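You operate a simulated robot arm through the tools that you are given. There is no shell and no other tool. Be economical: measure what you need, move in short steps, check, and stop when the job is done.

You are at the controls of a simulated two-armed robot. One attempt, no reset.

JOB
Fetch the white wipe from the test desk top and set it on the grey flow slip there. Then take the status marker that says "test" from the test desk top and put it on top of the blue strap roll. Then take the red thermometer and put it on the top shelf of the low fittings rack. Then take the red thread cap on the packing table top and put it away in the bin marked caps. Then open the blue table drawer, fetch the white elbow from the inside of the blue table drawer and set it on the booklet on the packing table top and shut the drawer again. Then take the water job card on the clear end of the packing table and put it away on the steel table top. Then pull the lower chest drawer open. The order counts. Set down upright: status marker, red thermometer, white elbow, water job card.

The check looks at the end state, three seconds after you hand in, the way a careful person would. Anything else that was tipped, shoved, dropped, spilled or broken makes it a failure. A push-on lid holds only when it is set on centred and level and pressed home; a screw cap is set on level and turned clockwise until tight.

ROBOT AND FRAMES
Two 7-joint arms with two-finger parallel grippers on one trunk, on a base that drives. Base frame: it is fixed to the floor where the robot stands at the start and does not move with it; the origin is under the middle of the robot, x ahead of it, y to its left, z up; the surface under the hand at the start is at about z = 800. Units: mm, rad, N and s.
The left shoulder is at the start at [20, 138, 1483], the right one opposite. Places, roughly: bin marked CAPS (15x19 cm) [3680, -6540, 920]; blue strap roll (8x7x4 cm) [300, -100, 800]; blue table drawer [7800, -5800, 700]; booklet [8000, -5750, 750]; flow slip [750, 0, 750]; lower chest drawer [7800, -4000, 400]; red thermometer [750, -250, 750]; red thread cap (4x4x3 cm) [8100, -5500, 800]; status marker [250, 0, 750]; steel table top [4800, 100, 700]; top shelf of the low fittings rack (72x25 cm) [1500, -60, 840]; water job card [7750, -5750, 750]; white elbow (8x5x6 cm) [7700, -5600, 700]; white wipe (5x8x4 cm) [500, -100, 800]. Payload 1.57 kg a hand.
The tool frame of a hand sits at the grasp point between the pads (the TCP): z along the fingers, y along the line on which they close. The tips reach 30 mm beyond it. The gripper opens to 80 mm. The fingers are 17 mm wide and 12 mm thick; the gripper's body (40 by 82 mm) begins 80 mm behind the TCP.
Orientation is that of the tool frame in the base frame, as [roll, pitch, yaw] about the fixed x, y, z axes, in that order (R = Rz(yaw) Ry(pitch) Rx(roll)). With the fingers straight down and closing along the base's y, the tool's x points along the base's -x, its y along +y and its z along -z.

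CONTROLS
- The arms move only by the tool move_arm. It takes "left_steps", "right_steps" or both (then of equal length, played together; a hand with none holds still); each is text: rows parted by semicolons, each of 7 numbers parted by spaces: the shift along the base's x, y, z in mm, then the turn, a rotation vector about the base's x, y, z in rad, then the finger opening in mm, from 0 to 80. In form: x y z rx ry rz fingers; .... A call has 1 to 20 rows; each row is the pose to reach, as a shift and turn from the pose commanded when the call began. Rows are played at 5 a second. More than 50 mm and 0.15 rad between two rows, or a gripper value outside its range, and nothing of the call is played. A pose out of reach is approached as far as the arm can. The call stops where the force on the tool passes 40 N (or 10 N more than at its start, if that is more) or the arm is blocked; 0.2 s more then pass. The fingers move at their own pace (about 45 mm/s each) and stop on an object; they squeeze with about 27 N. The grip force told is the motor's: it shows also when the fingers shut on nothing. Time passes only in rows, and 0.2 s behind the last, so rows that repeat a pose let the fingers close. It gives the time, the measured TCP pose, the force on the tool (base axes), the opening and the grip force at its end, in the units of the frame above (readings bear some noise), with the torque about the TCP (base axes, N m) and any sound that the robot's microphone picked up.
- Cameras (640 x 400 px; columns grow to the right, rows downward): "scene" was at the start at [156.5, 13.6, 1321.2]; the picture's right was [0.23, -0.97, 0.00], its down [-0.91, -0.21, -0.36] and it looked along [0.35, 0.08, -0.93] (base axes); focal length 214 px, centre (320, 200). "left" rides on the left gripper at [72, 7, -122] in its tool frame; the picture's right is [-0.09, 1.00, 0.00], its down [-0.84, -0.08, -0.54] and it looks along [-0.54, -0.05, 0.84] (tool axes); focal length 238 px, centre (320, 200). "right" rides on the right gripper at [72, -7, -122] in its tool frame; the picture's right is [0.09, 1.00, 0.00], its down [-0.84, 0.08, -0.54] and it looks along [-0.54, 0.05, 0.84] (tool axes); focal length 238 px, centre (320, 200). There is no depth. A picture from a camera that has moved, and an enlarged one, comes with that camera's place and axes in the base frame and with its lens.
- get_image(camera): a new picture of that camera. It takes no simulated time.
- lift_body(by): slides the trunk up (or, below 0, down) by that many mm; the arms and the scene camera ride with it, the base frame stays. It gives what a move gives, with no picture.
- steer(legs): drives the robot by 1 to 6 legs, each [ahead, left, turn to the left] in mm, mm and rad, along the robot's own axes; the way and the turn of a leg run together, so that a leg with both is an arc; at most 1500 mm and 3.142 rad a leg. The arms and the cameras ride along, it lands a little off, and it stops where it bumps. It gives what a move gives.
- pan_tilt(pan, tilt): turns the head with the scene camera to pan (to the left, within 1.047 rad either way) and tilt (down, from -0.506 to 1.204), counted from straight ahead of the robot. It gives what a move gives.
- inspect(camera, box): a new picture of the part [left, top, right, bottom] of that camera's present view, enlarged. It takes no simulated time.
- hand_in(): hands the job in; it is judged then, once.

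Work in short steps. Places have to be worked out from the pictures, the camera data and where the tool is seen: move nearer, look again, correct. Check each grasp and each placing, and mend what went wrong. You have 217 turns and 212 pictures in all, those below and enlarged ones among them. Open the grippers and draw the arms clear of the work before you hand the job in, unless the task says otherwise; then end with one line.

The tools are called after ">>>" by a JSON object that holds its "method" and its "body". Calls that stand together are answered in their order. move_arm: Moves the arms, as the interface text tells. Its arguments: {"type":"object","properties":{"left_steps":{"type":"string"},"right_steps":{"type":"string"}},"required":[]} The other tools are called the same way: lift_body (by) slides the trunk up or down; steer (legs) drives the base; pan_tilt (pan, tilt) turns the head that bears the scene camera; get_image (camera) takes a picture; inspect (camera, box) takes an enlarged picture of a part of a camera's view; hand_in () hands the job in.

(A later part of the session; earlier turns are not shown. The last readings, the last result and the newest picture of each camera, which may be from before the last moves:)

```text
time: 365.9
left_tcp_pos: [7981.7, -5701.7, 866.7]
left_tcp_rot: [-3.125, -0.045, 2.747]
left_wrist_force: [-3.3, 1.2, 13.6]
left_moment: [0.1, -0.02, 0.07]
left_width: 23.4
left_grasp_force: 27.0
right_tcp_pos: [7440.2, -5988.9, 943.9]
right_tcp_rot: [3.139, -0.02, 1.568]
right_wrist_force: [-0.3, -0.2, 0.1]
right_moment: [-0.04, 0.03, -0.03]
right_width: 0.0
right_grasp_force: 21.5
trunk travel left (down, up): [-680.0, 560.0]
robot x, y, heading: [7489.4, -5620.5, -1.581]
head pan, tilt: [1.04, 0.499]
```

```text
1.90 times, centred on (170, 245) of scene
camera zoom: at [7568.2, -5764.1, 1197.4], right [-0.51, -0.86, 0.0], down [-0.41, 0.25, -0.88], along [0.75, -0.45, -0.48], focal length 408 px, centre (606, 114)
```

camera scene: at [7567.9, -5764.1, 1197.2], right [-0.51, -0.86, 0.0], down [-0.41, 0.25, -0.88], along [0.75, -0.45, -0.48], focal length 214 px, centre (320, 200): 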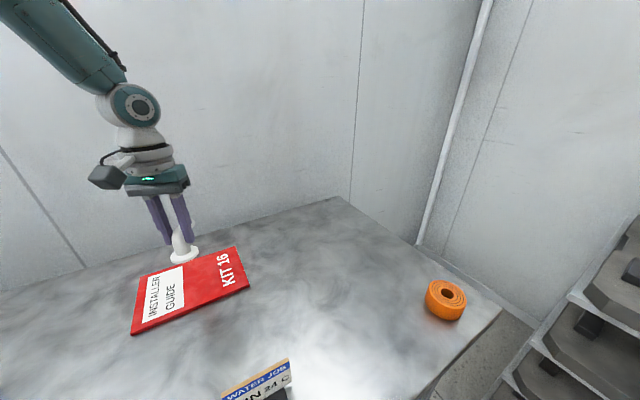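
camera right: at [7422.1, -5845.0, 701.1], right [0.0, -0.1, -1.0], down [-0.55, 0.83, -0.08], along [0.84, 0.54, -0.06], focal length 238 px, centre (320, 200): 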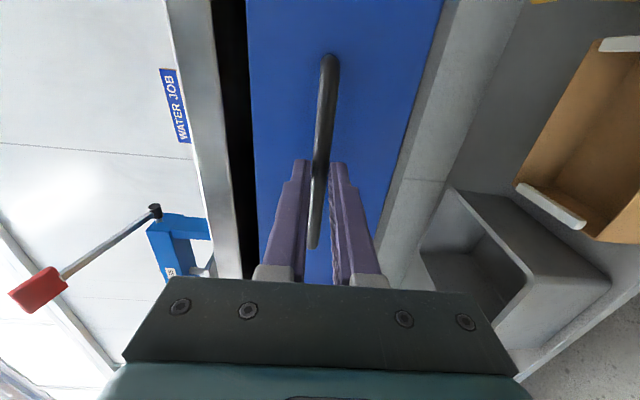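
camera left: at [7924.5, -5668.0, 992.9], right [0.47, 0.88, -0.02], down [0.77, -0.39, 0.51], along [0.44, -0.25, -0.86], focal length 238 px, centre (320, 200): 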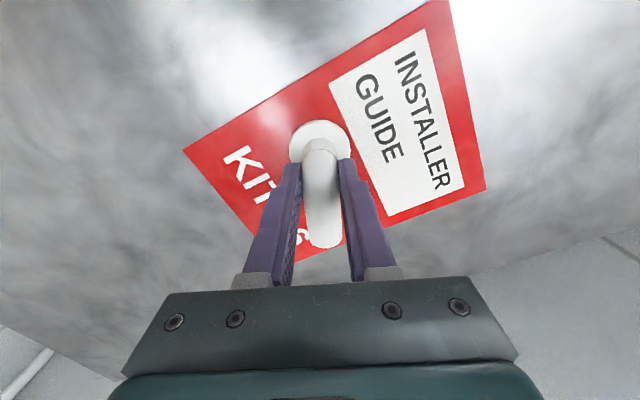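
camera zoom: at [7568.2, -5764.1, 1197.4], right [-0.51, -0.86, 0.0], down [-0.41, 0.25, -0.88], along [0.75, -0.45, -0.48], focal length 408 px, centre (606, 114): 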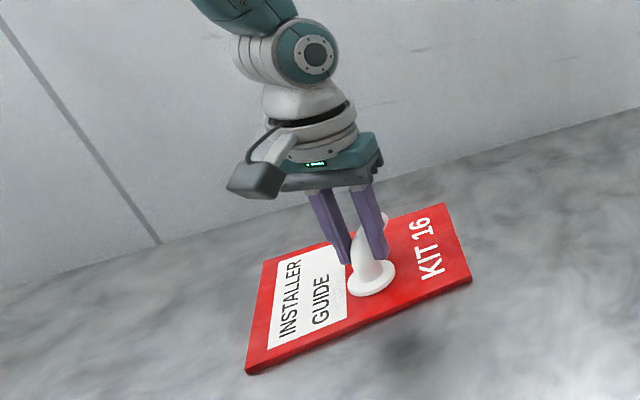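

Touching, with a 2.6° tilt. I raise 2 mm, level the tool, set down again.

>>> {"method": "move_arm", "body": {"left_steps": "0 0 3 0 0 0 0; 1 0 3 0.01 -0.025 0 0; 2 0 3 0.01 -0.047 0 0; 2 0 3 0.01 -0.047 0 0"}}

>>> {"method": "move_arm", "body": {"left_steps": "0 0 -1 0 0 0 0; 0 0 -2 0 0 0 0; 0 0 -3 0 0 0 0; 0 0 -3.5 0 0 0 0"}}

```text
time: 366.9
left_tcp_pos: [7982.3, -5702.4, 869.7]
left_tcp_rot: [3.134, -0.004, 2.747]
left_wrist_force: [0.1, -0.1, 0.2]
left_moment: [0.0, -0.02, 0.02]
left_width: 23.4
left_grasp_force: 27.4
right_tcp_pos: [7439.6, -5988.8, 943.0]
right_tcp_rot: [-3.141, -0.021, 1.57]
right_wrist_force: [-0.1, -0.7, 0.2]
right_moment: [-0.01, 0.01, 0.02]
right_width: 0.3
right_grasp_force: 21.4
trunk travel left (down, up): [-680.0, 560.0]
robot x, y, heading: [7487.6, -5613.4, -1.58]
head pan, tilt: [1.04, 0.499]
```

```text
time: 367.9
left_tcp_pos: [7982.9, -5700.5, 866.3]
left_tcp_rot: [3.134, -0.004, 2.746]
left_wrist_force: [-0.4, 0.1, -0.3]
left_moment: [0.01, -0.01, 0.0]
left_width: 23.5
left_grasp_force: 26.8
right_tcp_pos: [7440.3, -5989.4, 943.5]
right_tcp_rot: [-3.14, -0.02, 1.568]
right_wrist_force: [0.6, -0.7, 0.7]
right_moment: [0.0, 0.0, -0.01]
right_width: 0.0
right_grasp_force: 21.0
trunk travel left (down, up): [-680.0, 560.0]
robot x, y, heading: [7484.9, -5619.9, -1.581]
head pan, tilt: [1.04, 0.499]
```

Level and just clear; I feel down in small steps for contact.

>>> {"method": "move_arm", "body": {"left_steps": "0 0 -1 0 0 0 0; 0 0 -2 0 0 0 0; 0 0 -3 0 0 0 0"}}

```text
time: 368.7
left_tcp_pos: [7984.6, -5701.7, 863.6]
left_tcp_rot: [3.133, -0.002, 2.747]
left_wrist_force: [-5.1, 0.9, 21.7]
left_moment: [-0.13, 0.27, -0.02]
left_width: 23.4
left_grasp_force: 26.9
right_tcp_pos: [7440.4, -5989.8, 943.0]
right_tcp_rot: [3.14, -0.02, 1.57]
right_wrist_force: [-0.8, 0.1, -0.1]
right_moment: [-0.01, 0.0, 0.02]
right_width: 0.0
right_grasp_force: 20.9
trunk travel left (down, up): [-680.0, 560.0]
robot x, y, heading: [7488.1, -5618.1, -1.582]
head pan, tilt: [1.04, 0.499]
```

Contact. I ease 1 mm, open, and rise straight.

>>> {"method": "move_arm", "body": {"left_steps": "0 0 1 0 0 0 0; 0 0 1 0 0 0 35; 0 0 1 0 0 0 46; 0 0 1 0 0 0 50; 0 0 15 0 0 0 50; 0 0 45 0 0 0 50; 0 0 80 0 0 0 50; 0 0 80 0 0 0 50"}}

>>> {"method": "inspect", "body": {"camera": "scene", "box": [60, 140, 280, 350]}}

```text
time: 370.5
left_tcp_pos: [7979.9, -5701.0, 940.1]
left_tcp_rot: [3.137, -0.019, 2.746]
left_wrist_force: [-0.4, -0.2, -0.7]
left_moment: [0.03, 0.03, -0.03]
left_width: 50.0
left_grasp_force: 0.0
right_tcp_pos: [7439.5, -5989.7, 945.0]
right_tcp_rot: [3.141, -0.022, 1.569]
right_wrist_force: [0.2, 0.1, 0.3]
right_moment: [-0.01, -0.02, -0.01]
right_width: 0.0
right_grasp_force: 21.4
trunk travel left (down, up): [-680.0, 560.0]
robot x, y, heading: [7488.6, -5618.4, -1.577]
head pan, tilt: [1.04, 0.499]
```

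```text
1.90 times, centred on (170, 245) of scene
camera zoom: at [7567.9, -5764.1, 1197.1], right [-0.51, -0.86, 0.0], down [-0.41, 0.25, -0.88], along [0.75, -0.45, -0.48], focal length 408 px, centre (606, 114)
```

zoom: 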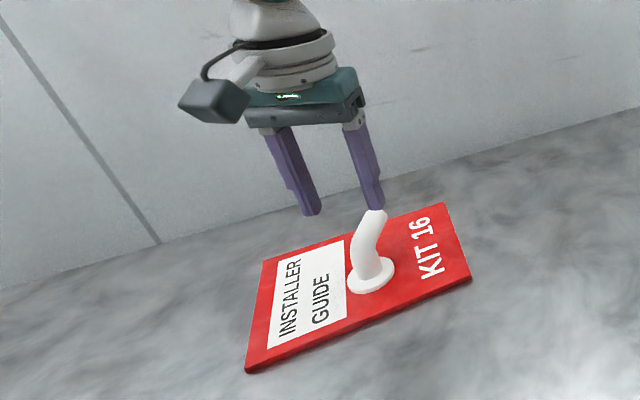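

The white elbow stands upright on the booklet. I slide away from the table and swing the left arm back to the front.

>>> {"method": "steer", "body": {"legs": [[0, -600, 0]]}}

>>> {"method": "move_arm", "body": {"left_steps": "-11 -43 0 0 0 -0.125 50; -27 -85 0 0 0 -0.25 50; -48 -125 0 0 0 -0.375 50; -73 -161 0 0 0 -0.5 50; -103 -195 0 0 0 -0.625 50; -137 -224 0 0 0 -0.75 50; -175 -248 0 0 0 -0.875 50; -214 -268 0 0 0 -1.0 50; -257 -283 0 0 0 -1.125 50; -301 -292 0 0 0 -1.25 50; -345 -296 0 0 0 -1.375 50; -345 -296 0 0 0 -1.375 50"}}

>>> {"method": "steer", "body": {"legs": [[0, 0, 1.58]]}}

>>> {"method": "pan_tilt", "body": {"pan": 0.0, "tilt": 0.6}}

>>> {"method": "get_image", "body": {"camera": "scene"}}

```text
time: 373.9
left_tcp_pos: [7371.3, -5700.1, 938.6]
left_tcp_rot: [3.14, -0.015, 2.733]
left_wrist_force: [0.8, 0.0, 0.6]
left_moment: [0.0, 0.05, 0.02]
left_width: 50.1
left_grasp_force: 0.1
right_tcp_pos: [6827.7, -5980.7, 943.3]
right_tcp_rot: [3.14, -0.021, 1.558]
right_wrist_force: [-0.1, -0.2, -0.6]
right_moment: [0.0, -0.01, 0.02]
right_width: 0.2
right_grasp_force: 21.3
trunk travel left (down, up): [-680.0, 560.0]
robot x, y, heading: [6879.9, -5610.5, -1.59]
head pan, tilt: [1.04, 0.499]
```

```text
time: 376.5
left_tcp_pos: [7024.9, -5995.6, 937.9]
left_tcp_rot: [3.137, -0.018, 1.356]
left_wrist_force: [0.2, 0.3, 0.4]
left_moment: [0.04, -0.02, -0.01]
left_width: 50.1
left_grasp_force: 0.0
right_tcp_pos: [6827.6, -5980.6, 944.0]
right_tcp_rot: [-3.141, -0.021, 1.558]
right_wrist_force: [0.0, -0.2, -0.5]
right_moment: [0.01, -0.01, -0.02]
right_width: 0.0
right_grasp_force: 21.1
trunk travel left (down, up): [-680.0, 560.0]
robot x, y, heading: [6881.0, -5615.4, -1.59]
head pan, tilt: [1.04, 0.499]
```

```text
time: 380.8
left_tcp_pos: [7261.2, -5453.8, 937.8]
left_tcp_rot: [3.138, -0.017, 2.956]
left_wrist_force: [-0.1, 0.0, -0.9]
left_moment: [0.02, 0.04, 0.02]
left_width: 49.9
left_grasp_force: 0.0
right_tcp_pos: [7252.1, -5652.9, 943.8]
right_tcp_rot: [-3.141, -0.02, -3.128]
right_wrist_force: [0.0, 0.5, 0.3]
right_moment: [0.03, 0.04, 0.03]
right_width: 0.2
right_grasp_force: 21.0
trunk travel left (down, up): [-680.0, 560.0]
robot x, y, heading: [6881.1, -5609.4, 0.004]
head pan, tilt: [1.04, 0.499]
```

```text
time: 382.1
left_tcp_pos: [7260.4, -5454.4, 937.7]
left_tcp_rot: [3.136, -0.015, 2.958]
left_wrist_force: [0.1, -0.1, 0.3]
left_moment: [-0.01, 0.01, -0.02]
left_width: 49.9
left_grasp_force: 0.1
right_tcp_pos: [7250.8, -5652.4, 943.6]
right_tcp_rot: [3.141, -0.021, -3.128]
right_wrist_force: [-0.8, -0.2, 0.3]
right_moment: [0.02, -0.01, -0.03]
right_width: 0.0
right_grasp_force: 21.4
trunk travel left (down, up): [-680.0, 560.0]
robot x, y, heading: [6881.8, -5609.8, 0.01]
head pan, tilt: [0.0, 0.6]
```

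```text
53 pictures are left
camera scene: at [7070.3, -5607.8, 1188.1], right [0.01, -1.0, 0.0], down [-0.56, -0.01, -0.83], along [0.83, 0.01, -0.56], focal length 214 px, centre (320, 200)
```

scene: 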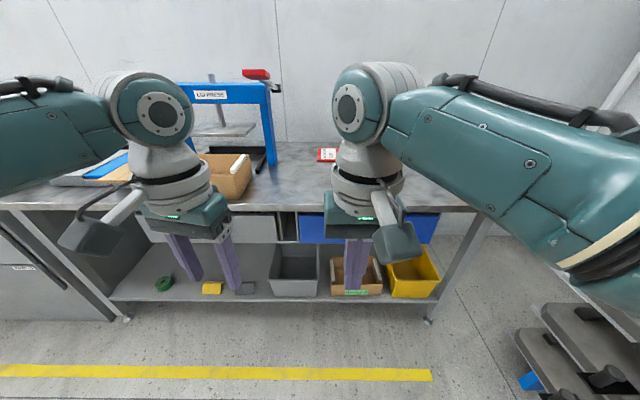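

Next the job card near (7709,-5762). I turn the right tool to close along x and move it in front of its shoulder, gripper open.

>>> {"method": "move_arm", "body": {"right_steps": "0 -9 3 0 0 0.143 30; 0 -18 6 0 0 0.286 60; 0 -27 9 0 0 0.429 70; 0 -36 12 0 0 0.572 70; 0 -45 15 0 0 0.715 70; 0 -54 18 0 0 0.858 70; 0 -63 21 0 0 1.0 70; 0 -72 24 0 0 1.143 70; 0 -81 27 0 0 1.286 70; 0 -90 30 0 0 1.429 70; 0 -98 30 0 0 1.555 70; 0 -98 30 0 0 1.555 70"}}

>>> {"method": "steer", "body": {"legs": [[440, -12, -0.005]]}}

>>> {"method": "get_image", "body": {"camera": "right"}}

>>> {"method": "get_image", "body": {"camera": "scene"}}

```text
time: 384.7
left_tcp_pos: [7260.5, -5455.0, 937.5]
left_tcp_rot: [3.139, -0.016, 2.957]
left_wrist_force: [0.4, -0.4, 0.2]
left_moment: [0.01, -0.01, -0.01]
left_width: 49.7
left_grasp_force: 0.0
right_tcp_pos: [7252.2, -5751.4, 974.2]
right_tcp_rot: [3.141, -0.021, -1.571]
right_wrist_force: [-0.3, 0.1, -0.2]
right_moment: [0.01, 0.02, -0.01]
right_width: 70.0
right_grasp_force: 0.1
trunk travel left (down, up): [-680.0, 560.0]
robot x, y, heading: [6878.4, -5611.1, 0.01]
head pan, tilt: [0.0, 0.6]
```

```text
time: 386.9
left_tcp_pos: [7613.5, -5460.0, 932.8]
left_tcp_rot: [-3.141, -0.025, 2.943]
left_wrist_force: [-0.6, 0.4, -0.5]
left_moment: [0.0, -0.03, 0.0]
left_width: 49.9
left_grasp_force: 0.0
right_tcp_pos: [7611.0, -5754.4, 971.9]
right_tcp_rot: [3.136, -0.018, -1.568]
right_wrist_force: [0.7, -0.3, 0.4]
right_moment: [0.02, -0.03, -0.02]
right_width: 70.1
right_grasp_force: 0.0
trunk travel left (down, up): [-680.0, 560.0]
robot x, y, heading: [7244.6, -5613.3, 0.011]
head pan, tilt: [0.0, 0.6]
stopped in leg 1: the robot was blocked; the commanded pose is now the measured one
```

```text
52 pictures are left
camera right: at [7619.7, -5823.0, 1094.2], right [-1.0, -0.1, 0.01], down [-0.08, 0.85, 0.53], along [-0.06, 0.52, -0.85], focal length 238 px, centre (320, 200)
```

right: 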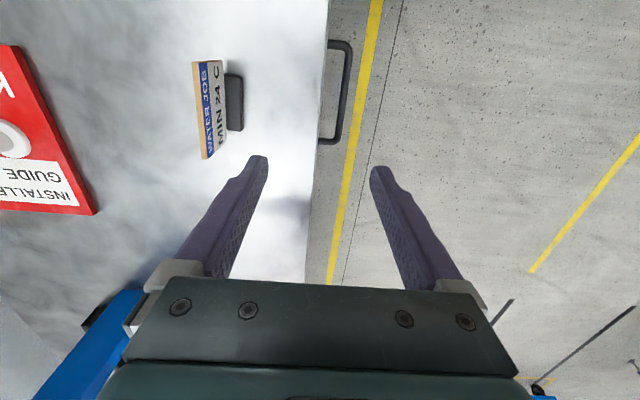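

```text
51 pictures are left
camera scene: at [7429.5, -5612.1, 1186.4], right [0.01, -1.0, 0.0], down [-0.57, -0.01, -0.82], along [0.82, 0.01, -0.57], focal length 214 px, centre (320, 200)
```

scene: 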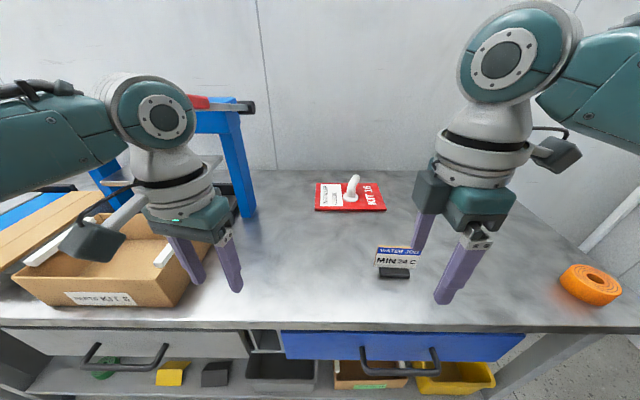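

The left wrist ran into the press lever. I back off at once and look at the lever.

>>> {"method": "steer", "body": {"legs": [[-100, 0, -0.01]]}}

>>> {"method": "pan_tilt", "body": {"pan": 0.15, "tilt": 0.35}}

>>> {"method": "get_image", "body": {"camera": "scene"}}

```text
time: 388.1
left_tcp_pos: [7527.1, -5468.9, 937.6]
left_tcp_rot: [-3.141, -0.014, 2.931]
left_wrist_force: [-0.3, 0.5, 0.8]
left_moment: [-0.02, -0.01, 0.01]
left_width: 50.0
left_grasp_force: 0.2
right_tcp_pos: [7519.4, -5760.7, 973.9]
right_tcp_rot: [-3.138, -0.022, -1.581]
right_wrist_force: [0.5, 0.2, -0.2]
right_moment: [-0.01, 0.01, 0.01]
right_width: 69.9
right_grasp_force: 0.0
trunk travel left (down, up): [-680.0, 560.0]
robot x, y, heading: [7149.5, -5619.5, 0.001]
head pan, tilt: [0.0, 0.6]
```

```text
time: 388.9
left_tcp_pos: [7527.0, -5469.3, 936.4]
left_tcp_rot: [3.14, -0.013, 2.933]
left_wrist_force: [-0.4, 0.1, -0.2]
left_moment: [-0.02, 0.0, 0.03]
left_width: 50.0
left_grasp_force: 0.1
right_tcp_pos: [7520.0, -5761.7, 974.8]
right_tcp_rot: [-3.139, -0.021, -1.581]
right_wrist_force: [0.6, 0.0, -0.9]
right_moment: [-0.01, 0.01, 0.0]
right_width: 70.1
right_grasp_force: 0.0
trunk travel left (down, up): [-680.0, 560.0]
robot x, y, heading: [7146.0, -5618.5, 0.001]
head pan, tilt: [0.15, 0.351]
```

```text
50 pictures are left
camera scene: at [7341.6, -5603.0, 1210.8], right [0.15, -0.99, 0.0], down [-0.34, -0.05, -0.94], along [0.93, 0.14, -0.34], focal length 214 px, centre (320, 200)
```

scene: 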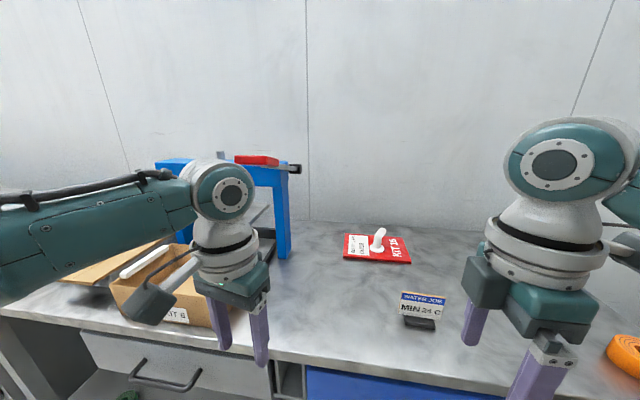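

The lever is unmoved (projection agrees with before). I shift 120 mm right, lower the trunk 60 mm, and approach the card again.

>>> {"method": "steer", "body": {"legs": [[0, -120, 0]]}}

>>> {"method": "lift_body", "body": {"by": -60}}

>>> {"method": "move_arm", "body": {"right_steps": "0 30 0 0 0 0 70; 0 60 0 0 0 0 70; 0 90 0 0 0 0 70; 0 115 0 0 0 0 70; 0 115 0 0 0 0 70"}}

>>> {"method": "steer", "body": {"legs": [[185, 0, 0]]}}

>>> {"method": "get_image", "body": {"camera": "right"}}

```text
time: 390.1
left_tcp_pos: [7526.9, -5590.4, 936.4]
left_tcp_rot: [3.141, -0.014, 2.929]
left_wrist_force: [-1.1, 0.2, 0.3]
left_moment: [0.0, 0.0, 0.0]
left_width: 49.8
left_grasp_force: 0.1
right_tcp_pos: [7519.3, -5883.9, 974.8]
right_tcp_rot: [-3.137, -0.023, -1.582]
right_wrist_force: [0.1, -0.3, 0.2]
right_moment: [-0.04, 0.0, 0.0]
right_width: 69.9
right_grasp_force: 0.0
trunk travel left (down, up): [-680.0, 560.0]
robot x, y, heading: [7150.3, -5738.9, 0.001]
head pan, tilt: [0.15, 0.351]
```

```text
time: 391.1
left_tcp_pos: [7527.9, -5590.9, 877.5]
left_tcp_rot: [-3.14, -0.015, 2.93]
left_wrist_force: [-0.6, -0.6, 0.0]
left_moment: [0.02, 0.0, -0.03]
left_width: 50.0
left_grasp_force: 0.2
right_tcp_pos: [7518.4, -5884.4, 914.4]
right_tcp_rot: [-3.138, -0.019, -1.582]
right_wrist_force: [0.3, -0.6, 0.4]
right_moment: [0.0, 0.0, 0.02]
right_width: 69.9
right_grasp_force: 0.0
trunk travel left (down, up): [-620.0, 620.0]
robot x, y, heading: [7148.0, -5736.7, -0.004]
head pan, tilt: [0.15, 0.351]
```

```text
time: 392.3
left_tcp_pos: [7526.6, -5591.1, 877.5]
left_tcp_rot: [-3.14, -0.014, 2.931]
left_wrist_force: [-0.7, 0.3, -0.8]
left_moment: [0.0, 0.0, 0.01]
left_width: 49.9
left_grasp_force: 0.0
right_tcp_pos: [7520.1, -5768.0, 915.5]
right_tcp_rot: [-3.138, -0.021, -1.58]
right_wrist_force: [0.4, 0.4, -1.0]
right_moment: [0.01, 0.0, 0.01]
right_width: 70.2
right_grasp_force: 0.2
trunk travel left (down, up): [-620.0, 620.0]
robot x, y, heading: [7149.8, -5739.5, -0.001]
head pan, tilt: [0.15, 0.351]
```

```text
time: 393.8
left_tcp_pos: [7710.5, -5591.4, 877.4]
left_tcp_rot: [3.14, -0.014, 2.93]
left_wrist_force: [-0.3, 0.1, -0.2]
left_moment: [0.0, -0.01, 0.01]
left_width: 50.0
left_grasp_force: 0.1
right_tcp_pos: [7702.3, -5768.4, 916.2]
right_tcp_rot: [-3.137, -0.02, -1.582]
right_wrist_force: [-0.4, 0.6, 0.2]
right_moment: [-0.02, 0.0, 0.01]
right_width: 70.2
right_grasp_force: 0.0
trunk travel left (down, up): [-620.0, 620.0]
robot x, y, heading: [7330.4, -5741.4, -0.008]
head pan, tilt: [0.15, 0.351]
```

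```text
49 pictures are left
camera right: at [7708.8, -5837.9, 1038.6], right [-1.0, -0.08, 0.0], down [-0.07, 0.85, 0.52], along [-0.04, 0.52, -0.85], focal length 238 px, centre (320, 200)
```

right: 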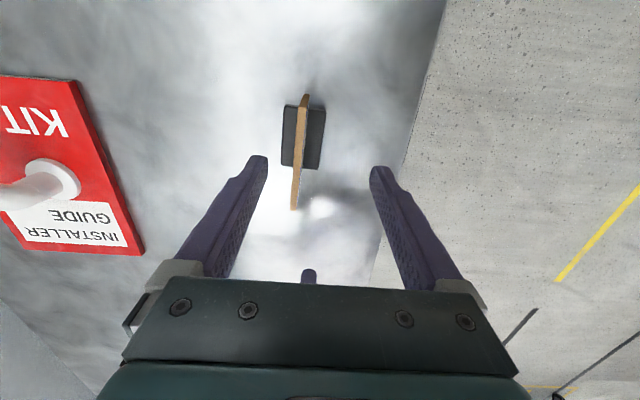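

Edge-on view: the card plate runs along y at x≈7721, on a 39×60 mm black base at (7720,-5766). I centre on the plate, align, and descend with 40 mm opening.

>>> {"method": "move_arm", "body": {"right_steps": "10 2 -10 0 0 -0.025 50; 19 3 -30 0 0 -0.05 40; 19 3 -50 0 0 -0.05 40; 19 3 -50 0 0 -0.05 40"}}

>>> {"method": "get_image", "body": {"camera": "right"}}

```text
time: 394.8
left_tcp_pos: [7710.1, -5593.0, 877.7]
left_tcp_rot: [-3.14, -0.013, 2.93]
left_wrist_force: [-0.2, 0.9, -0.8]
left_moment: [-0.02, 0.02, 0.02]
left_width: 50.0
left_grasp_force: 0.1
right_tcp_pos: [7721.3, -5766.2, 866.1]
right_tcp_rot: [-3.139, -0.02, -1.632]
right_wrist_force: [0.2, 0.8, -0.5]
right_moment: [0.0, 0.01, 0.03]
right_width: 40.0
right_grasp_force: 0.0
trunk travel left (down, up): [-620.0, 620.0]
robot x, y, heading: [7330.6, -5743.3, 0.002]
head pan, tilt: [0.15, 0.351]
```

```text
48 pictures are left
camera right: at [7724.0, -5835.8, 988.3], right [-1.0, -0.03, 0.0], down [-0.03, 0.85, 0.52], along [-0.01, 0.52, -0.85], focal length 238 px, centre (320, 200)
```

right: 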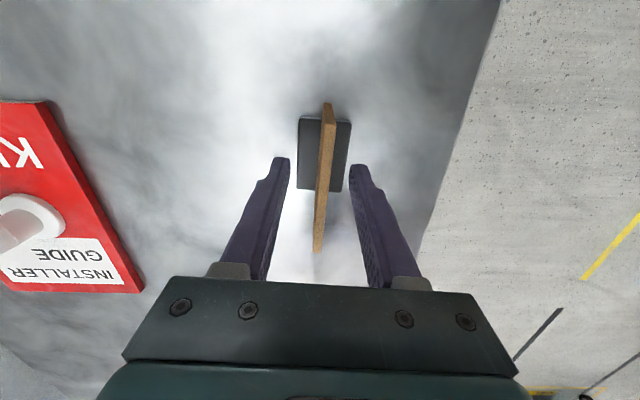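

Aligned well; I turn a little more and lower to z≈850, then close on the plate.

>>> {"method": "move_arm", "body": {"right_steps": "-1 0 -8 0 0 -0.03 40; -1 0 -15 0 0 -0.06 40; -1 0 -15 0 0 -0.06 25; -1 0 -15 0 0 -0.06 10; -1 0 -15 0 0 -0.06 0; -1 0 -15 0 0 -0.06 0; -1 0 -15 0 0 -0.06 0"}}

>>> {"method": "get_image", "body": {"camera": "right"}}

```text
time: 396.4
left_tcp_pos: [7710.1, -5590.8, 877.2]
left_tcp_rot: [3.141, -0.014, 2.93]
left_wrist_force: [0.9, 1.1, 0.5]
left_moment: [0.03, 0.0, 0.0]
left_width: 50.1
left_grasp_force: 0.0
right_tcp_pos: [7720.4, -5765.5, 850.9]
right_tcp_rot: [-3.141, -0.02, -1.694]
right_wrist_force: [0.1, 0.4, 0.0]
right_moment: [0.03, 0.0, 0.02]
right_width: 5.5
right_grasp_force: 25.1
trunk travel left (down, up): [-620.0, 620.0]
robot x, y, heading: [7324.4, -5741.5, -0.002]
head pan, tilt: [0.15, 0.351]
```

```text
47 pictures are left
camera right: at [7719.0, -5835.2, 973.9], right [-1.0, 0.03, 0.0], down [0.02, 0.85, 0.52], along [0.02, 0.52, -0.85], focal length 238 px, centre (320, 200)
```

right: 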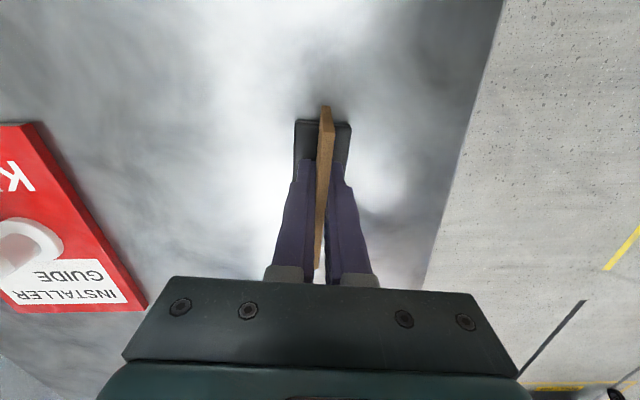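

Held (5.5 mm plate). I lift slowly and check.

>>> {"method": "move_arm", "body": {"right_steps": "0 0 6 0 0 0 0; 0 0 14 0 0 0 0; 0 0 26 0 0 0 0; 0 0 42 0 0 0 0; 0 0 60 0 0 0 0; 0 0 75 0 0 0 0; 0 0 75 0 0 0 0"}}

>>> {"method": "get_image", "body": {"camera": "right"}}

```text
time: 398.0
left_tcp_pos: [7709.0, -5592.2, 876.3]
left_tcp_rot: [3.141, -0.015, 2.931]
left_wrist_force: [-0.3, -0.4, -0.1]
left_moment: [0.02, 0.02, -0.02]
left_width: 50.1
left_grasp_force: 0.0
right_tcp_pos: [7720.2, -5766.0, 927.6]
right_tcp_rot: [-3.14, -0.021, -1.691]
right_wrist_force: [0.1, -0.7, -0.2]
right_moment: [0.0, -0.02, -0.02]
right_width: 5.3
right_grasp_force: 25.0
trunk travel left (down, up): [-620.0, 620.0]
robot x, y, heading: [7329.6, -5741.4, -0.004]
head pan, tilt: [0.15, 0.351]
```

```text
46 pictures are left
camera right: at [7718.8, -5835.1, 1049.4], right [-1.0, 0.03, 0.0], down [0.03, 0.85, 0.52], along [0.02, 0.52, -0.85], focal length 238 px, centre (320, 200)
```

right: 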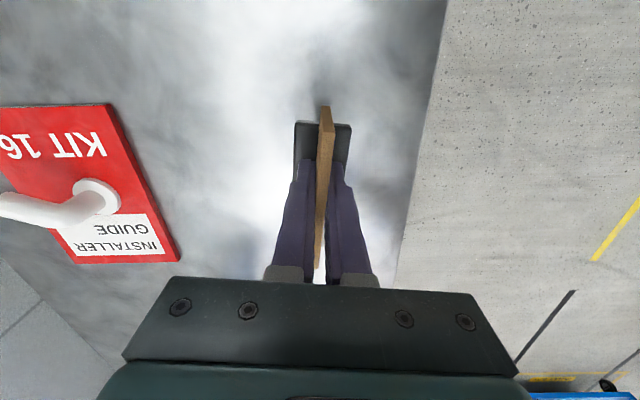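

The card is held well. I back away, raise the trunk 200 mm, and strafe left along the aisle toward the steel table.

>>> {"method": "steer", "body": {"legs": [[-480, 0, 0]]}}

>>> {"method": "lift_body", "body": {"by": 220}}

>>> {"method": "steer", "body": {"legs": [[0, 1500, 0], [0, 1500, 0], [0, 1500, 0]]}}

```text
time: 400.9
left_tcp_pos: [7236.2, -5591.4, 877.0]
left_tcp_rot: [-3.141, -0.012, 2.931]
left_wrist_force: [0.5, 0.4, -0.8]
left_moment: [0.02, 0.0, 0.01]
left_width: 50.1
left_grasp_force: 0.1
right_tcp_pos: [7246.0, -5766.1, 926.8]
right_tcp_rot: [-3.138, -0.021, -1.692]
right_wrist_force: [-0.5, 1.5, -1.1]
right_moment: [0.0, -0.01, 0.02]
right_width: 5.2
right_grasp_force: 25.9
trunk travel left (down, up): [-620.0, 620.0]
robot x, y, heading: [6854.9, -5740.8, -0.005]
head pan, tilt: [0.15, 0.351]
```

```text
time: 403.2
left_tcp_pos: [7235.0, -5590.6, 1096.9]
left_tcp_rot: [-3.142, -0.015, 2.929]
left_wrist_force: [-0.2, -0.6, 0.5]
left_moment: [0.02, 0.0, 0.04]
left_width: 49.9
left_grasp_force: 0.2
right_tcp_pos: [7245.5, -5765.5, 1145.6]
right_tcp_rot: [-3.139, -0.021, -1.695]
right_wrist_force: [0.3, 0.0, -0.4]
right_moment: [0.01, -0.04, -0.02]
right_width: 5.1
right_grasp_force: 25.9
trunk travel left (down, up): [-840.0, 400.0]
robot x, y, heading: [6855.9, -5741.3, -0.005]
head pan, tilt: [0.15, 0.351]
```

```text
time: 424.9
left_tcp_pos: [7276.4, -1060.4, 1096.2]
left_tcp_rot: [3.141, -0.014, 2.885]
left_wrist_force: [0.2, 0.9, 1.3]
left_moment: [0.01, -0.01, -0.02]
left_width: 49.9
left_grasp_force: 0.1
right_tcp_pos: [7277.9, -1235.1, 1146.1]
right_tcp_rot: [-3.139, -0.021, -1.74]
right_wrist_force: [-0.7, 0.2, -0.2]
right_moment: [0.01, 0.0, -0.05]
right_width: 5.0
right_grasp_force: 26.0
trunk travel left (down, up): [-840.0, 400.0]
robot x, y, heading: [6891.2, -1192.1, -0.05]
head pan, tilt: [0.15, 0.351]
```

Now I turn to face +y and look toward the steel table on the way.

>>> {"method": "steer", "body": {"legs": [[-300, 0, 0.81], [0, 0, 0.81], [0, 1000, 0]]}}

>>> {"method": "pan_tilt", "body": {"pan": 0.6, "tilt": 0.4}}

>>> {"method": "get_image", "body": {"camera": "scene"}}

```text
time: 434.3
left_tcp_pos: [5456.3, -917.8, 1096.4]
left_tcp_rot: [3.141, -0.014, -1.774]
left_wrist_force: [0.4, -0.7, -0.2]
left_moment: [-0.01, 0.01, 0.01]
left_width: 50.2
left_grasp_force: 0.1
right_tcp_pos: [5629.4, -906.2, 1145.5]
right_tcp_rot: [-3.137, -0.02, -0.111]
right_wrist_force: [0.6, 0.6, 0.2]
right_moment: [0.0, -0.01, -0.02]
right_width: 5.3
right_grasp_force: 25.6
trunk travel left (down, up): [-840.0, 400.0]
robot x, y, heading: [5610.4, -1298.4, 1.582]
head pan, tilt: [0.15, 0.351]
```

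```text
time: 435.2
left_tcp_pos: [5456.9, -918.2, 1096.2]
left_tcp_rot: [3.14, -0.014, -1.773]
left_wrist_force: [0.4, 0.9, 1.3]
left_moment: [0.0, 0.01, 0.02]
left_width: 49.9
left_grasp_force: 0.1
right_tcp_pos: [5631.1, -906.3, 1146.3]
right_tcp_rot: [-3.138, -0.022, -0.112]
right_wrist_force: [0.1, 0.1, -1.4]
right_moment: [-0.01, 0.0, 0.0]
right_width: 5.1
right_grasp_force: 25.1
trunk travel left (down, up): [-840.0, 400.0]
robot x, y, heading: [5606.4, -1297.1, 1.579]
head pan, tilt: [0.6, 0.4]
```

```text
45 pictures are left
camera scene: at [5556.6, -1120.0, 1366.3], right [0.82, 0.57, 0.0], down [0.22, -0.32, -0.92], along [-0.53, 0.76, -0.39], focal length 214 px, centre (320, 200)
```

scene: 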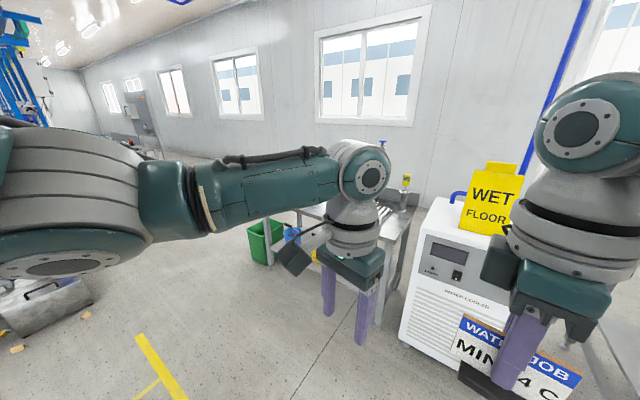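

The steel table stands beyond, left of the white machine. I slide 650 mm further left and look straight at it.

>>> {"method": "steer", "body": {"legs": [[0, 650, 0]]}}

>>> {"method": "pan_tilt", "body": {"pan": 0.0, "tilt": 0.45}}

>>> {"method": "get_image", "body": {"camera": "scene"}}

```text
time: 438.9
left_tcp_pos: [4799.5, -928.7, 1096.7]
left_tcp_rot: [-3.14, -0.014, -1.766]
left_wrist_force: [0.4, 0.6, 0.1]
left_moment: [-0.01, 0.0, 0.01]
left_width: 50.1
left_grasp_force: 0.0
right_tcp_pos: [4975.5, -915.2, 1145.4]
right_tcp_rot: [-3.138, -0.022, -0.103]
right_wrist_force: [-0.6, 0.0, -0.4]
right_moment: [0.02, 0.03, 0.0]
right_width: 5.0
right_grasp_force: 25.4
trunk travel left (down, up): [-840.0, 400.0]
robot x, y, heading: [4956.6, -1302.3, 1.583]
head pan, tilt: [0.6, 0.4]
```

```text
time: 439.9
left_tcp_pos: [4801.2, -927.2, 1096.6]
left_tcp_rot: [-3.141, -0.014, -1.765]
left_wrist_force: [-0.2, -0.2, -0.8]
left_moment: [0.03, -0.03, 0.04]
left_width: 50.1
left_grasp_force: 0.0
right_tcp_pos: [4974.8, -914.5, 1146.3]
right_tcp_rot: [-3.138, -0.022, -0.103]
right_wrist_force: [0.2, 0.0, 0.7]
right_moment: [-0.01, 0.02, 0.01]
right_width: 5.3
right_grasp_force: 25.1
trunk travel left (down, up): [-840.0, 400.0]
robot x, y, heading: [4956.7, -1303.6, 1.594]
head pan, tilt: [0.0, 0.45]
```

```text
44 pictures are left
camera scene: at [4955.0, -1112.3, 1361.6], right [1.0, 0.02, 0.0], down [0.01, -0.44, -0.9], along [-0.02, 0.9, -0.44], focal length 214 px, centre (320, 200)
```

scene: 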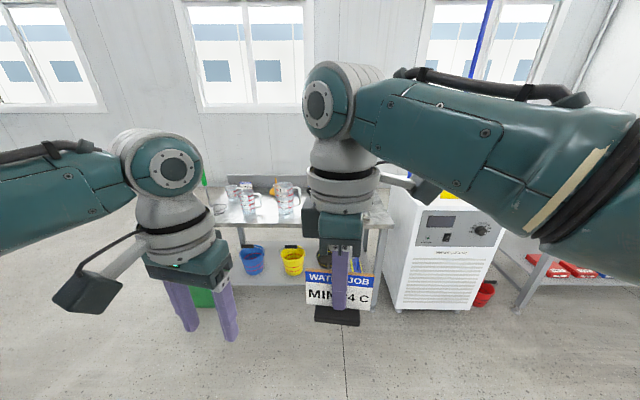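

The steel table with jugs is straight ahead. I drive 450 mm closer and look down at it.

>>> {"method": "steer", "body": {"legs": [[450, 0, -0.015]]}}

>>> {"method": "pan_tilt", "body": {"pan": 0.15, "tilt": 0.5}}

>>> {"method": "get_image", "body": {"camera": "scene"}}

>>> {"method": "get_image", "body": {"camera": "left"}}

```text
time: 442.6
left_tcp_pos: [4796.2, -468.8, 1097.0]
left_tcp_rot: [-3.139, -0.014, -1.77]
left_wrist_force: [0.1, -0.3, 0.8]
left_moment: [-0.02, 0.03, 0.01]
left_width: 50.0
left_grasp_force: 0.0
right_tcp_pos: [4969.5, -456.5, 1145.9]
right_tcp_rot: [-3.139, -0.022, -0.108]
right_wrist_force: [0.3, -0.1, -0.2]
right_moment: [-0.02, 0.0, -0.05]
right_width: 5.2
right_grasp_force: 24.9
trunk travel left (down, up): [-840.0, 400.0]
robot x, y, heading: [4947.6, -846.4, 1.587]
head pan, tilt: [0.0, 0.45]
```

```text
time: 443.3
left_tcp_pos: [4797.1, -470.4, 1096.2]
left_tcp_rot: [-3.141, -0.013, -1.771]
left_wrist_force: [0.8, 0.4, -0.1]
left_moment: [0.0, 0.0, 0.01]
left_width: 50.3
left_grasp_force: 0.0
right_tcp_pos: [4969.3, -456.5, 1145.4]
right_tcp_rot: [-3.139, -0.023, -0.109]
right_wrist_force: [0.5, 0.4, -0.1]
right_moment: [0.0, -0.03, 0.03]
right_width: 5.1
right_grasp_force: 24.8
trunk travel left (down, up): [-840.0, 400.0]
robot x, y, heading: [4952.7, -843.2, 1.585]
head pan, tilt: [0.15, 0.499]
```

```text
43 pictures are left
camera scene: at [4935.7, -656.8, 1357.2], right [0.99, 0.16, 0.0], down [0.08, -0.47, -0.88], along [-0.14, 0.87, -0.48], focal length 214 px, centre (320, 200)
```

scene: 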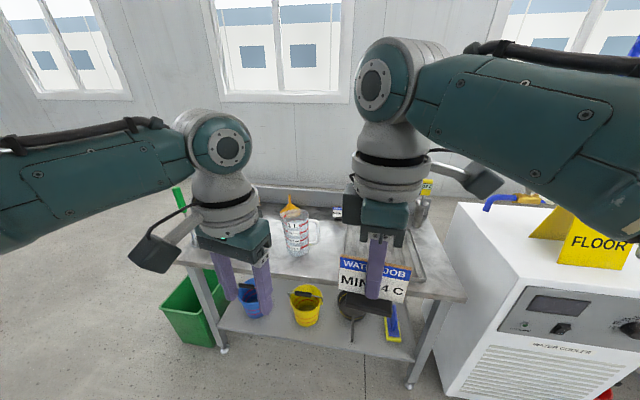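

```text
42 pictures are left
camera left: at [4775.9, -537.4, 1220.5], right [-0.96, 0.29, 0.0], down [0.24, 0.81, 0.53], along [0.15, 0.51, -0.85], focal length 238 px, centre (320, 200)
```

left: 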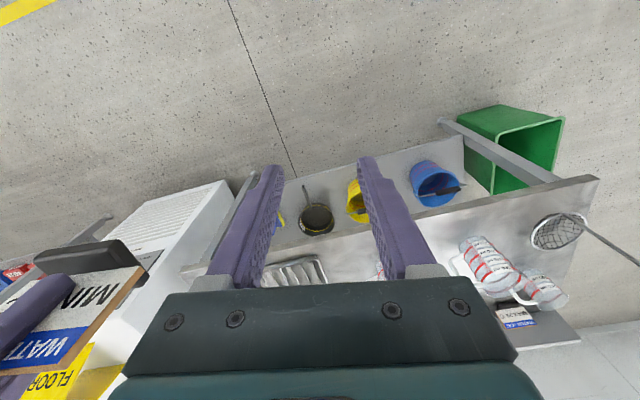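

I enlarge the table top to find a clear spot.

>>> {"method": "inspect", "body": {"camera": "scene", "box": [160, 180, 480, 340]}}

>>> {"method": "get_image", "body": {"camera": "right"}}

```text
2.00 times, centred on (320, 260) of scene
camera zoom: at [4935.7, -656.8, 1357.2], right [0.99, 0.16, 0.0], down [0.08, -0.47, -0.88], along [-0.14, 0.87, -0.48], focal length 429 px, centre (320, 80)
```

zoom: 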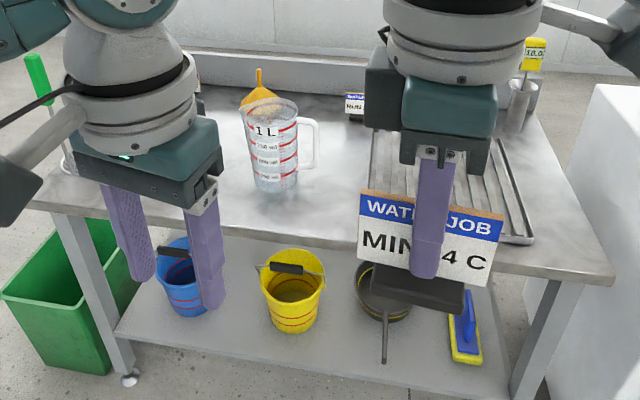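

```text
40 pictures are left
camera right: at [5039.9, -458.0, 1269.2], right [-0.02, -1.0, 0.0], down [-0.85, 0.01, 0.52], along [-0.52, 0.01, -0.85], focal length 238 px, centre (320, 200)
```

right: 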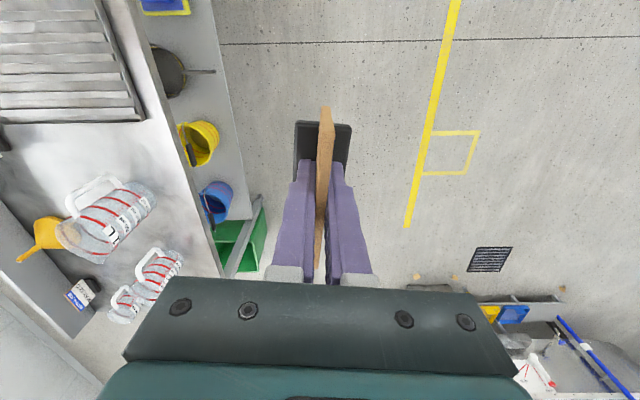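

Free slot between the 1 L jug and the tray: x≈4845–4925. I'll set the card there turned by 90° (plate along y). First I raise the left hand and turn the right tool back.

>>> {"method": "move_arm", "body": {"right_steps": "0 0 0 0 0 -0.143 0; 0 0 0 0 0 -0.286 0; 0 0 0 0 0 -0.429 0; 0 0 0 0 0 -0.572 0; 0 0 0 0 0 -0.715 0; 0 0 0 0 0 -0.858 0; 0 0 0 0 0 -1.0 0; 0 0 0 0 0 -1.143 0; 0 0 0 0 0 -1.286 0; 0 0 0 0 0 -1.4 0; 0 0 0 0 0 -1.475 0; 0 0 0 0 0 -1.475 0", "left_steps": "0 0 10 0 0 0 50; 0 2 20 0 0 0 50; 0 4 30 0 0 0 50; 0 6 40 0 0 0 50; 0 8 50 0 0 0 50; 0 8 60 0 0 0 50; 0 8 70 0 0 0 50; 0 8 80 0 0 0 50; 0 8 90 0 0 0 50; 0 8 100 0 0 0 50; 0 8 110 0 0 0 50; 0 8 110 0 0 0 50"}}

>>> {"method": "get_image", "body": {"camera": "right"}}

```text
time: 445.9
left_tcp_pos: [4796.4, -460.9, 1207.5]
left_tcp_rot: [-3.141, -0.014, -1.768]
left_wrist_force: [-0.4, 0.0, -0.4]
left_moment: [0.03, -0.01, 0.02]
left_width: 49.8
left_grasp_force: 0.0
right_tcp_pos: [4970.4, -455.8, 1145.6]
right_tcp_rot: [-3.137, -0.021, -1.584]
right_wrist_force: [0.0, -0.5, -0.9]
right_moment: [0.04, 0.02, -0.02]
right_width: 5.5
right_grasp_force: 25.4
trunk travel left (down, up): [-840.0, 400.0]
robot x, y, heading: [4949.5, -849.5, 1.58]
head pan, tilt: [0.15, 0.499]
```

```text
39 pictures are left
camera right: at [4975.5, -526.1, 1269.3], right [-1.0, -0.08, 0.0], down [-0.07, 0.85, 0.52], along [-0.04, 0.52, -0.85], focal length 238 px, centre (320, 200)
```

right: 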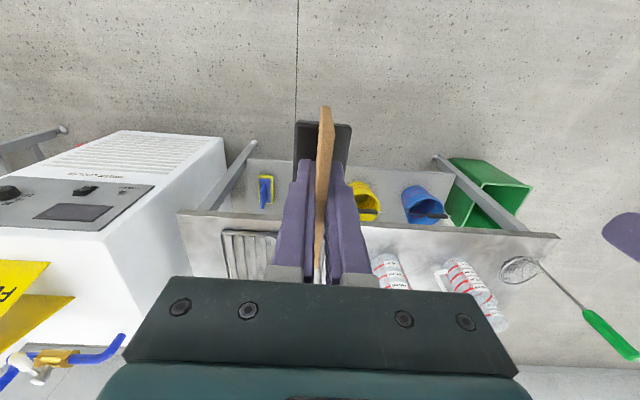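

I move over the slot (85 mm left, 300 ahead) while still high, then look with the head camera.

>>> {"method": "steer", "body": {"legs": [[330, 85, 0]]}}

>>> {"method": "pan_tilt", "body": {"pan": -0.1, "tilt": 0.8}}

>>> {"method": "get_image", "body": {"camera": "scene"}}

>>> {"method": "get_image", "body": {"camera": "right"}}

```text
time: 448.2
left_tcp_pos: [4710.2, -129.7, 1206.4]
left_tcp_rot: [3.141, -0.013, -1.774]
left_wrist_force: [0.3, 0.1, -0.5]
left_moment: [0.01, -0.01, -0.04]
left_width: 50.1
left_grasp_force: 0.1
right_tcp_pos: [4884.1, -125.7, 1146.1]
right_tcp_rot: [-3.14, -0.021, -1.588]
right_wrist_force: [-0.1, -0.3, 0.2]
right_moment: [0.01, 0.01, 0.0]
right_width: 5.3
right_grasp_force: 25.9
trunk travel left (down, up): [-840.0, 400.0]
robot x, y, heading: [4862.0, -516.3, 1.583]
head pan, tilt: [0.15, 0.499]
```

```text
time: 449.0
left_tcp_pos: [4709.1, -129.9, 1207.2]
left_tcp_rot: [3.141, -0.013, -1.773]
left_wrist_force: [-0.6, 0.5, 0.0]
left_moment: [-0.03, 0.0, 0.01]
left_width: 50.0
left_grasp_force: 0.1
right_tcp_pos: [4883.8, -125.2, 1145.7]
right_tcp_rot: [-3.137, -0.022, -1.587]
right_wrist_force: [-0.1, 0.2, -0.2]
right_moment: [-0.03, 0.02, 0.02]
right_width: 5.2
right_grasp_force: 25.2
trunk travel left (down, up): [-840.0, 400.0]
robot x, y, heading: [4861.4, -513.7, 1.579]
head pan, tilt: [-0.099, 0.799]
```

```text
38 pictures are left
camera scene: at [4870.7, -335.1, 1331.2], right [1.0, -0.09, 0.0], down [-0.06, -0.71, -0.7], along [0.06, 0.69, -0.72], focal length 214 px, centre (320, 200)
```

scene: 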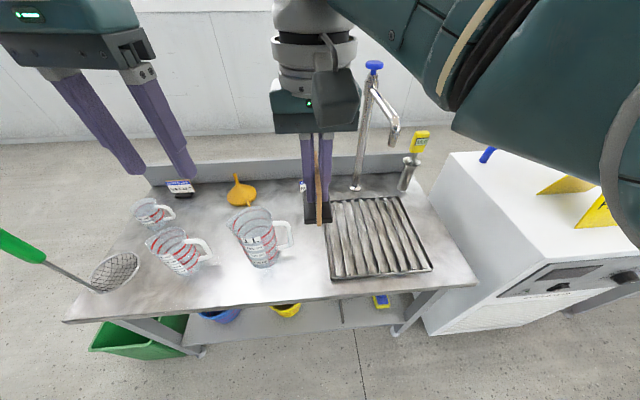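

```text
37 pictures are left
camera right: at [4889.5, -195.1, 1269.2], right [-1.0, -0.08, 0.0], down [-0.06, 0.85, 0.52], along [-0.04, 0.52, -0.85], focal length 238 px, centre (320, 200)
```

right: 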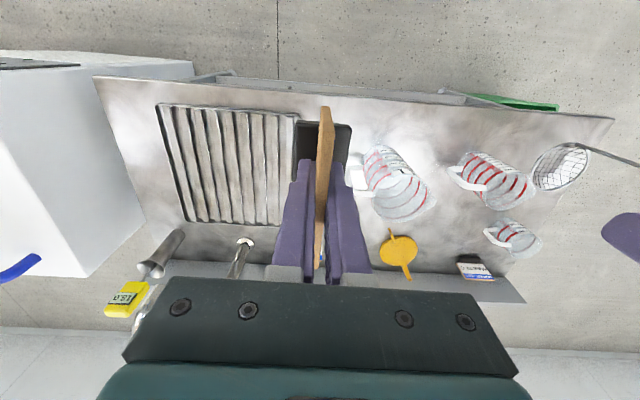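

Clear view: table top z≈755, tray's corner at (4923,-92), jug handle at x≈4822. I aim at (4875,-70): drive 52 mm ahead, 9 left, and lower the trunk 205 mm.

>>> {"method": "steer", "body": {"legs": [[50, 10, 0]]}}

>>> {"method": "lift_body", "body": {"by": -205}}

>>> {"method": "get_image", "body": {"camera": "right"}}

>>> {"method": "get_image", "body": {"camera": "scene"}}

```text
time: 449.9
left_tcp_pos: [4700.0, -80.1, 1207.3]
left_tcp_rot: [3.141, -0.014, -1.773]
left_wrist_force: [0.1, 0.4, 0.4]
left_moment: [0.0, 0.0, 0.01]
left_width: 50.0
left_grasp_force: 0.0
right_tcp_pos: [4873.2, -75.7, 1146.6]
right_tcp_rot: [-3.138, -0.019, -1.589]
right_wrist_force: [-0.1, 0.5, -0.4]
right_moment: [0.05, 0.01, 0.01]
right_width: 5.3
right_grasp_force: 25.6
trunk travel left (down, up): [-840.0, 400.0]
robot x, y, heading: [4852.5, -465.8, 1.584]
head pan, tilt: [-0.099, 0.799]
```

```text
time: 452.1
left_tcp_pos: [4700.0, -78.8, 1001.3]
left_tcp_rot: [-3.141, -0.014, -1.774]
left_wrist_force: [0.1, 0.3, 0.6]
left_moment: [-0.03, 0.03, 0.0]
left_width: 49.9
left_grasp_force: 0.0
right_tcp_pos: [4873.0, -75.4, 940.3]
right_tcp_rot: [-3.138, -0.022, -1.586]
right_wrist_force: [0.5, 0.3, 0.4]
right_moment: [0.0, 0.03, 0.0]
right_width: 5.3
right_grasp_force: 25.5
trunk travel left (down, up): [-635.0, 605.0]
robot x, y, heading: [4850.4, -462.3, 1.58]
head pan, tilt: [-0.099, 0.799]
```

```text
36 pictures are left
camera right: at [4879.0, -144.8, 1064.2], right [-1.0, -0.08, 0.0], down [-0.07, 0.85, 0.52], along [-0.04, 0.52, -0.85], focal length 238 px, centre (320, 200)
```

right: 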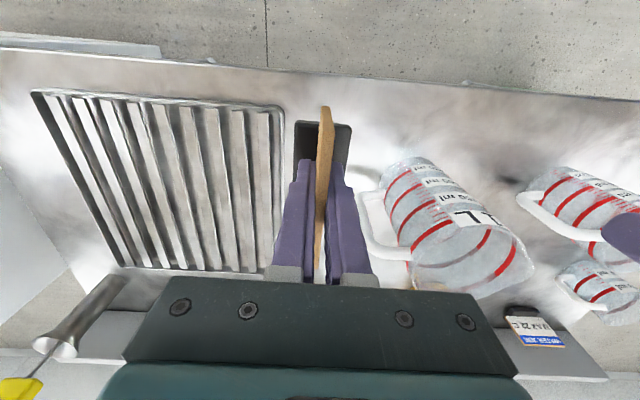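

```text
35 pictures are left
camera scene: at [4860.3, -284.7, 1126.2], right [1.0, -0.09, 0.0], down [-0.07, -0.71, -0.7], along [0.06, 0.69, -0.72], focal length 214 px, centre (320, 200)
```

scene: 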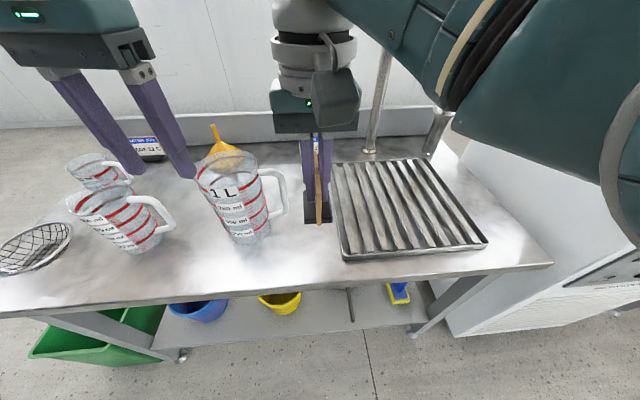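

The landing spot at (4873,-75) is clear of tray and jug. I lower 110 mm, then feel for contact.

>>> {"method": "move_arm", "body": {"right_steps": "0 0 -30 0 0 0 0; 0 0 -60 0 0 0 0; 0 0 -90 0 0 0 0; 0 0 -115 0 0 0 0; 0 0 -115 0 0 0 0"}}

>>> {"method": "inspect", "body": {"camera": "scene", "box": [180, 120, 420, 300]}}

```text
time: 453.3
left_tcp_pos: [4699.0, -78.2, 1000.9]
left_tcp_rot: [-3.141, -0.016, -1.773]
left_wrist_force: [-0.3, 0.2, 0.1]
left_moment: [0.02, -0.03, 0.01]
left_width: 50.0
left_grasp_force: 0.0
right_tcp_pos: [4878.0, -80.3, 829.0]
right_tcp_rot: [-3.138, -0.017, -1.59]
right_wrist_force: [0.4, 0.0, -1.1]
right_moment: [0.01, -0.02, -0.01]
right_width: 4.8
right_grasp_force: 25.7
right hand out of reach, approached as far as the arm can: row 4, 5
trunk travel left (down, up): [-635.0, 605.0]
robot x, y, heading: [4850.7, -465.5, 1.578]
head pan, tilt: [-0.099, 0.799]
```

```text
2.22 times, centred on (300, 210) of scene
camera zoom: at [4857.9, -286.9, 1122.5], right [1.0, -0.06, 0.0], down [-0.05, -0.75, -0.66], along [0.04, 0.66, -0.75], focal length 477 px, centre (364, 178)
```

zoom: 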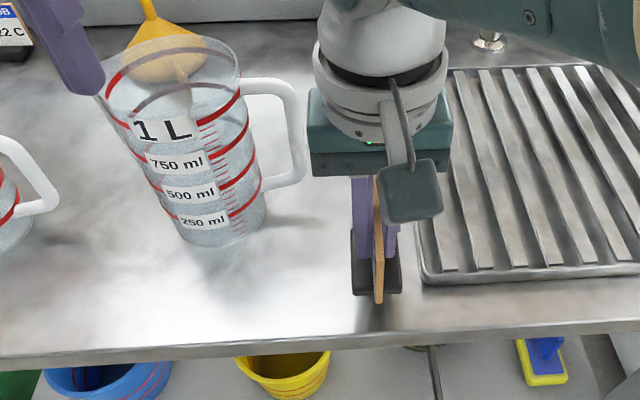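

At the reach limit; I lower the trunk by 15 mm instead, then feel down.

>>> {"method": "lift_body", "body": {"by": -15}}

>>> {"method": "move_arm", "body": {"right_steps": "0 0 0 0 0 0 0; 0 0 -2 0 0 0 0; 0 0 -4 0 0 0 0"}}

```text
time: 453.9
left_tcp_pos: [4700.2, -79.2, 986.7]
left_tcp_rot: [3.141, -0.016, -1.773]
left_wrist_force: [0.8, -0.5, 0.1]
left_moment: [-0.01, 0.02, 0.0]
left_width: 50.0
left_grasp_force: 0.1
right_tcp_pos: [4877.9, -81.1, 813.4]
right_tcp_rot: [-3.136, -0.02, -1.592]
right_wrist_force: [-0.8, 0.4, -0.4]
right_moment: [-0.01, -0.03, 0.04]
right_width: 5.1
right_grasp_force: 25.3
trunk travel left (down, up): [-620.0, 620.0]
robot x, y, heading: [4851.8, -460.9, 1.58]
head pan, tilt: [-0.099, 0.799]
```

```text
time: 454.7
left_tcp_pos: [4700.4, -80.4, 986.5]
left_tcp_rot: [-3.141, -0.014, -1.773]
left_wrist_force: [-0.2, -0.5, 0.8]
left_moment: [0.02, -0.02, 0.02]
left_width: 49.8
left_grasp_force: 0.1
right_tcp_pos: [4876.6, -83.3, 808.6]
right_tcp_rot: [-3.137, -0.024, -1.589]
right_wrist_force: [0.1, -0.5, -0.8]
right_moment: [-0.01, 0.02, 0.01]
right_width: 5.3
right_grasp_force: 25.4
trunk travel left (down, up): [-620.0, 620.0]
robot x, y, heading: [4853.2, -468.1, 1.578]
head pan, tilt: [-0.099, 0.799]
```

>>> {"method": "move_arm", "body": {"right_steps": "0 0 -2 0 0 0 0; 0 0 -4 0 0 0 0; 0 0 -6 0 0 0 0; 0 0 -8 0 0 0 0"}}

>>> {"method": "inspect", "body": {"camera": "scene", "box": [180, 120, 420, 300]}}

```text
time: 455.7
left_tcp_pos: [4700.1, -79.9, 985.7]
left_tcp_rot: [-3.14, -0.017, -1.772]
left_wrist_force: [0.1, 1.4, 0.6]
left_moment: [0.01, 0.0, -0.02]
left_width: 49.8
left_grasp_force: 0.0
right_tcp_pos: [4879.9, -85.6, 806.1]
right_tcp_rot: [-3.136, -0.019, -1.591]
right_wrist_force: [-0.6, 0.5, -0.9]
right_moment: [0.01, 0.04, -0.03]
right_width: 5.0
right_grasp_force: 25.4
right hand out of reach, approached as far as the arm can: row 2, 3, 4
trunk travel left (down, up): [-620.0, 620.0]
robot x, y, heading: [4855.1, -469.4, 1.578]
head pan, tilt: [-0.099, 0.799]
```

```text
2.22 times, centred on (300, 210) of scene
camera zoom: at [4858.6, -288.7, 1105.0], right [1.0, -0.07, 0.0], down [-0.06, -0.77, -0.64], along [0.05, 0.64, -0.77], focal length 477 px, centre (364, 178)
```

zoom: 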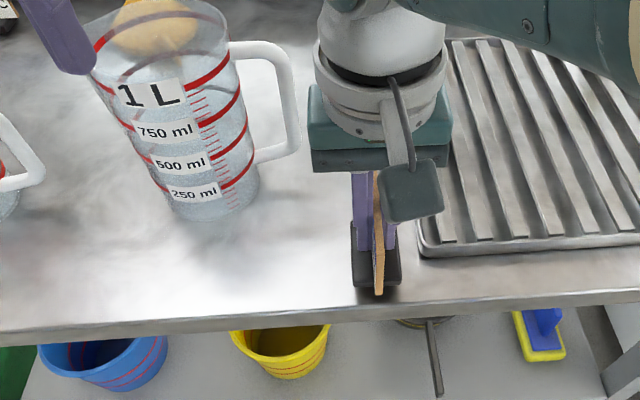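

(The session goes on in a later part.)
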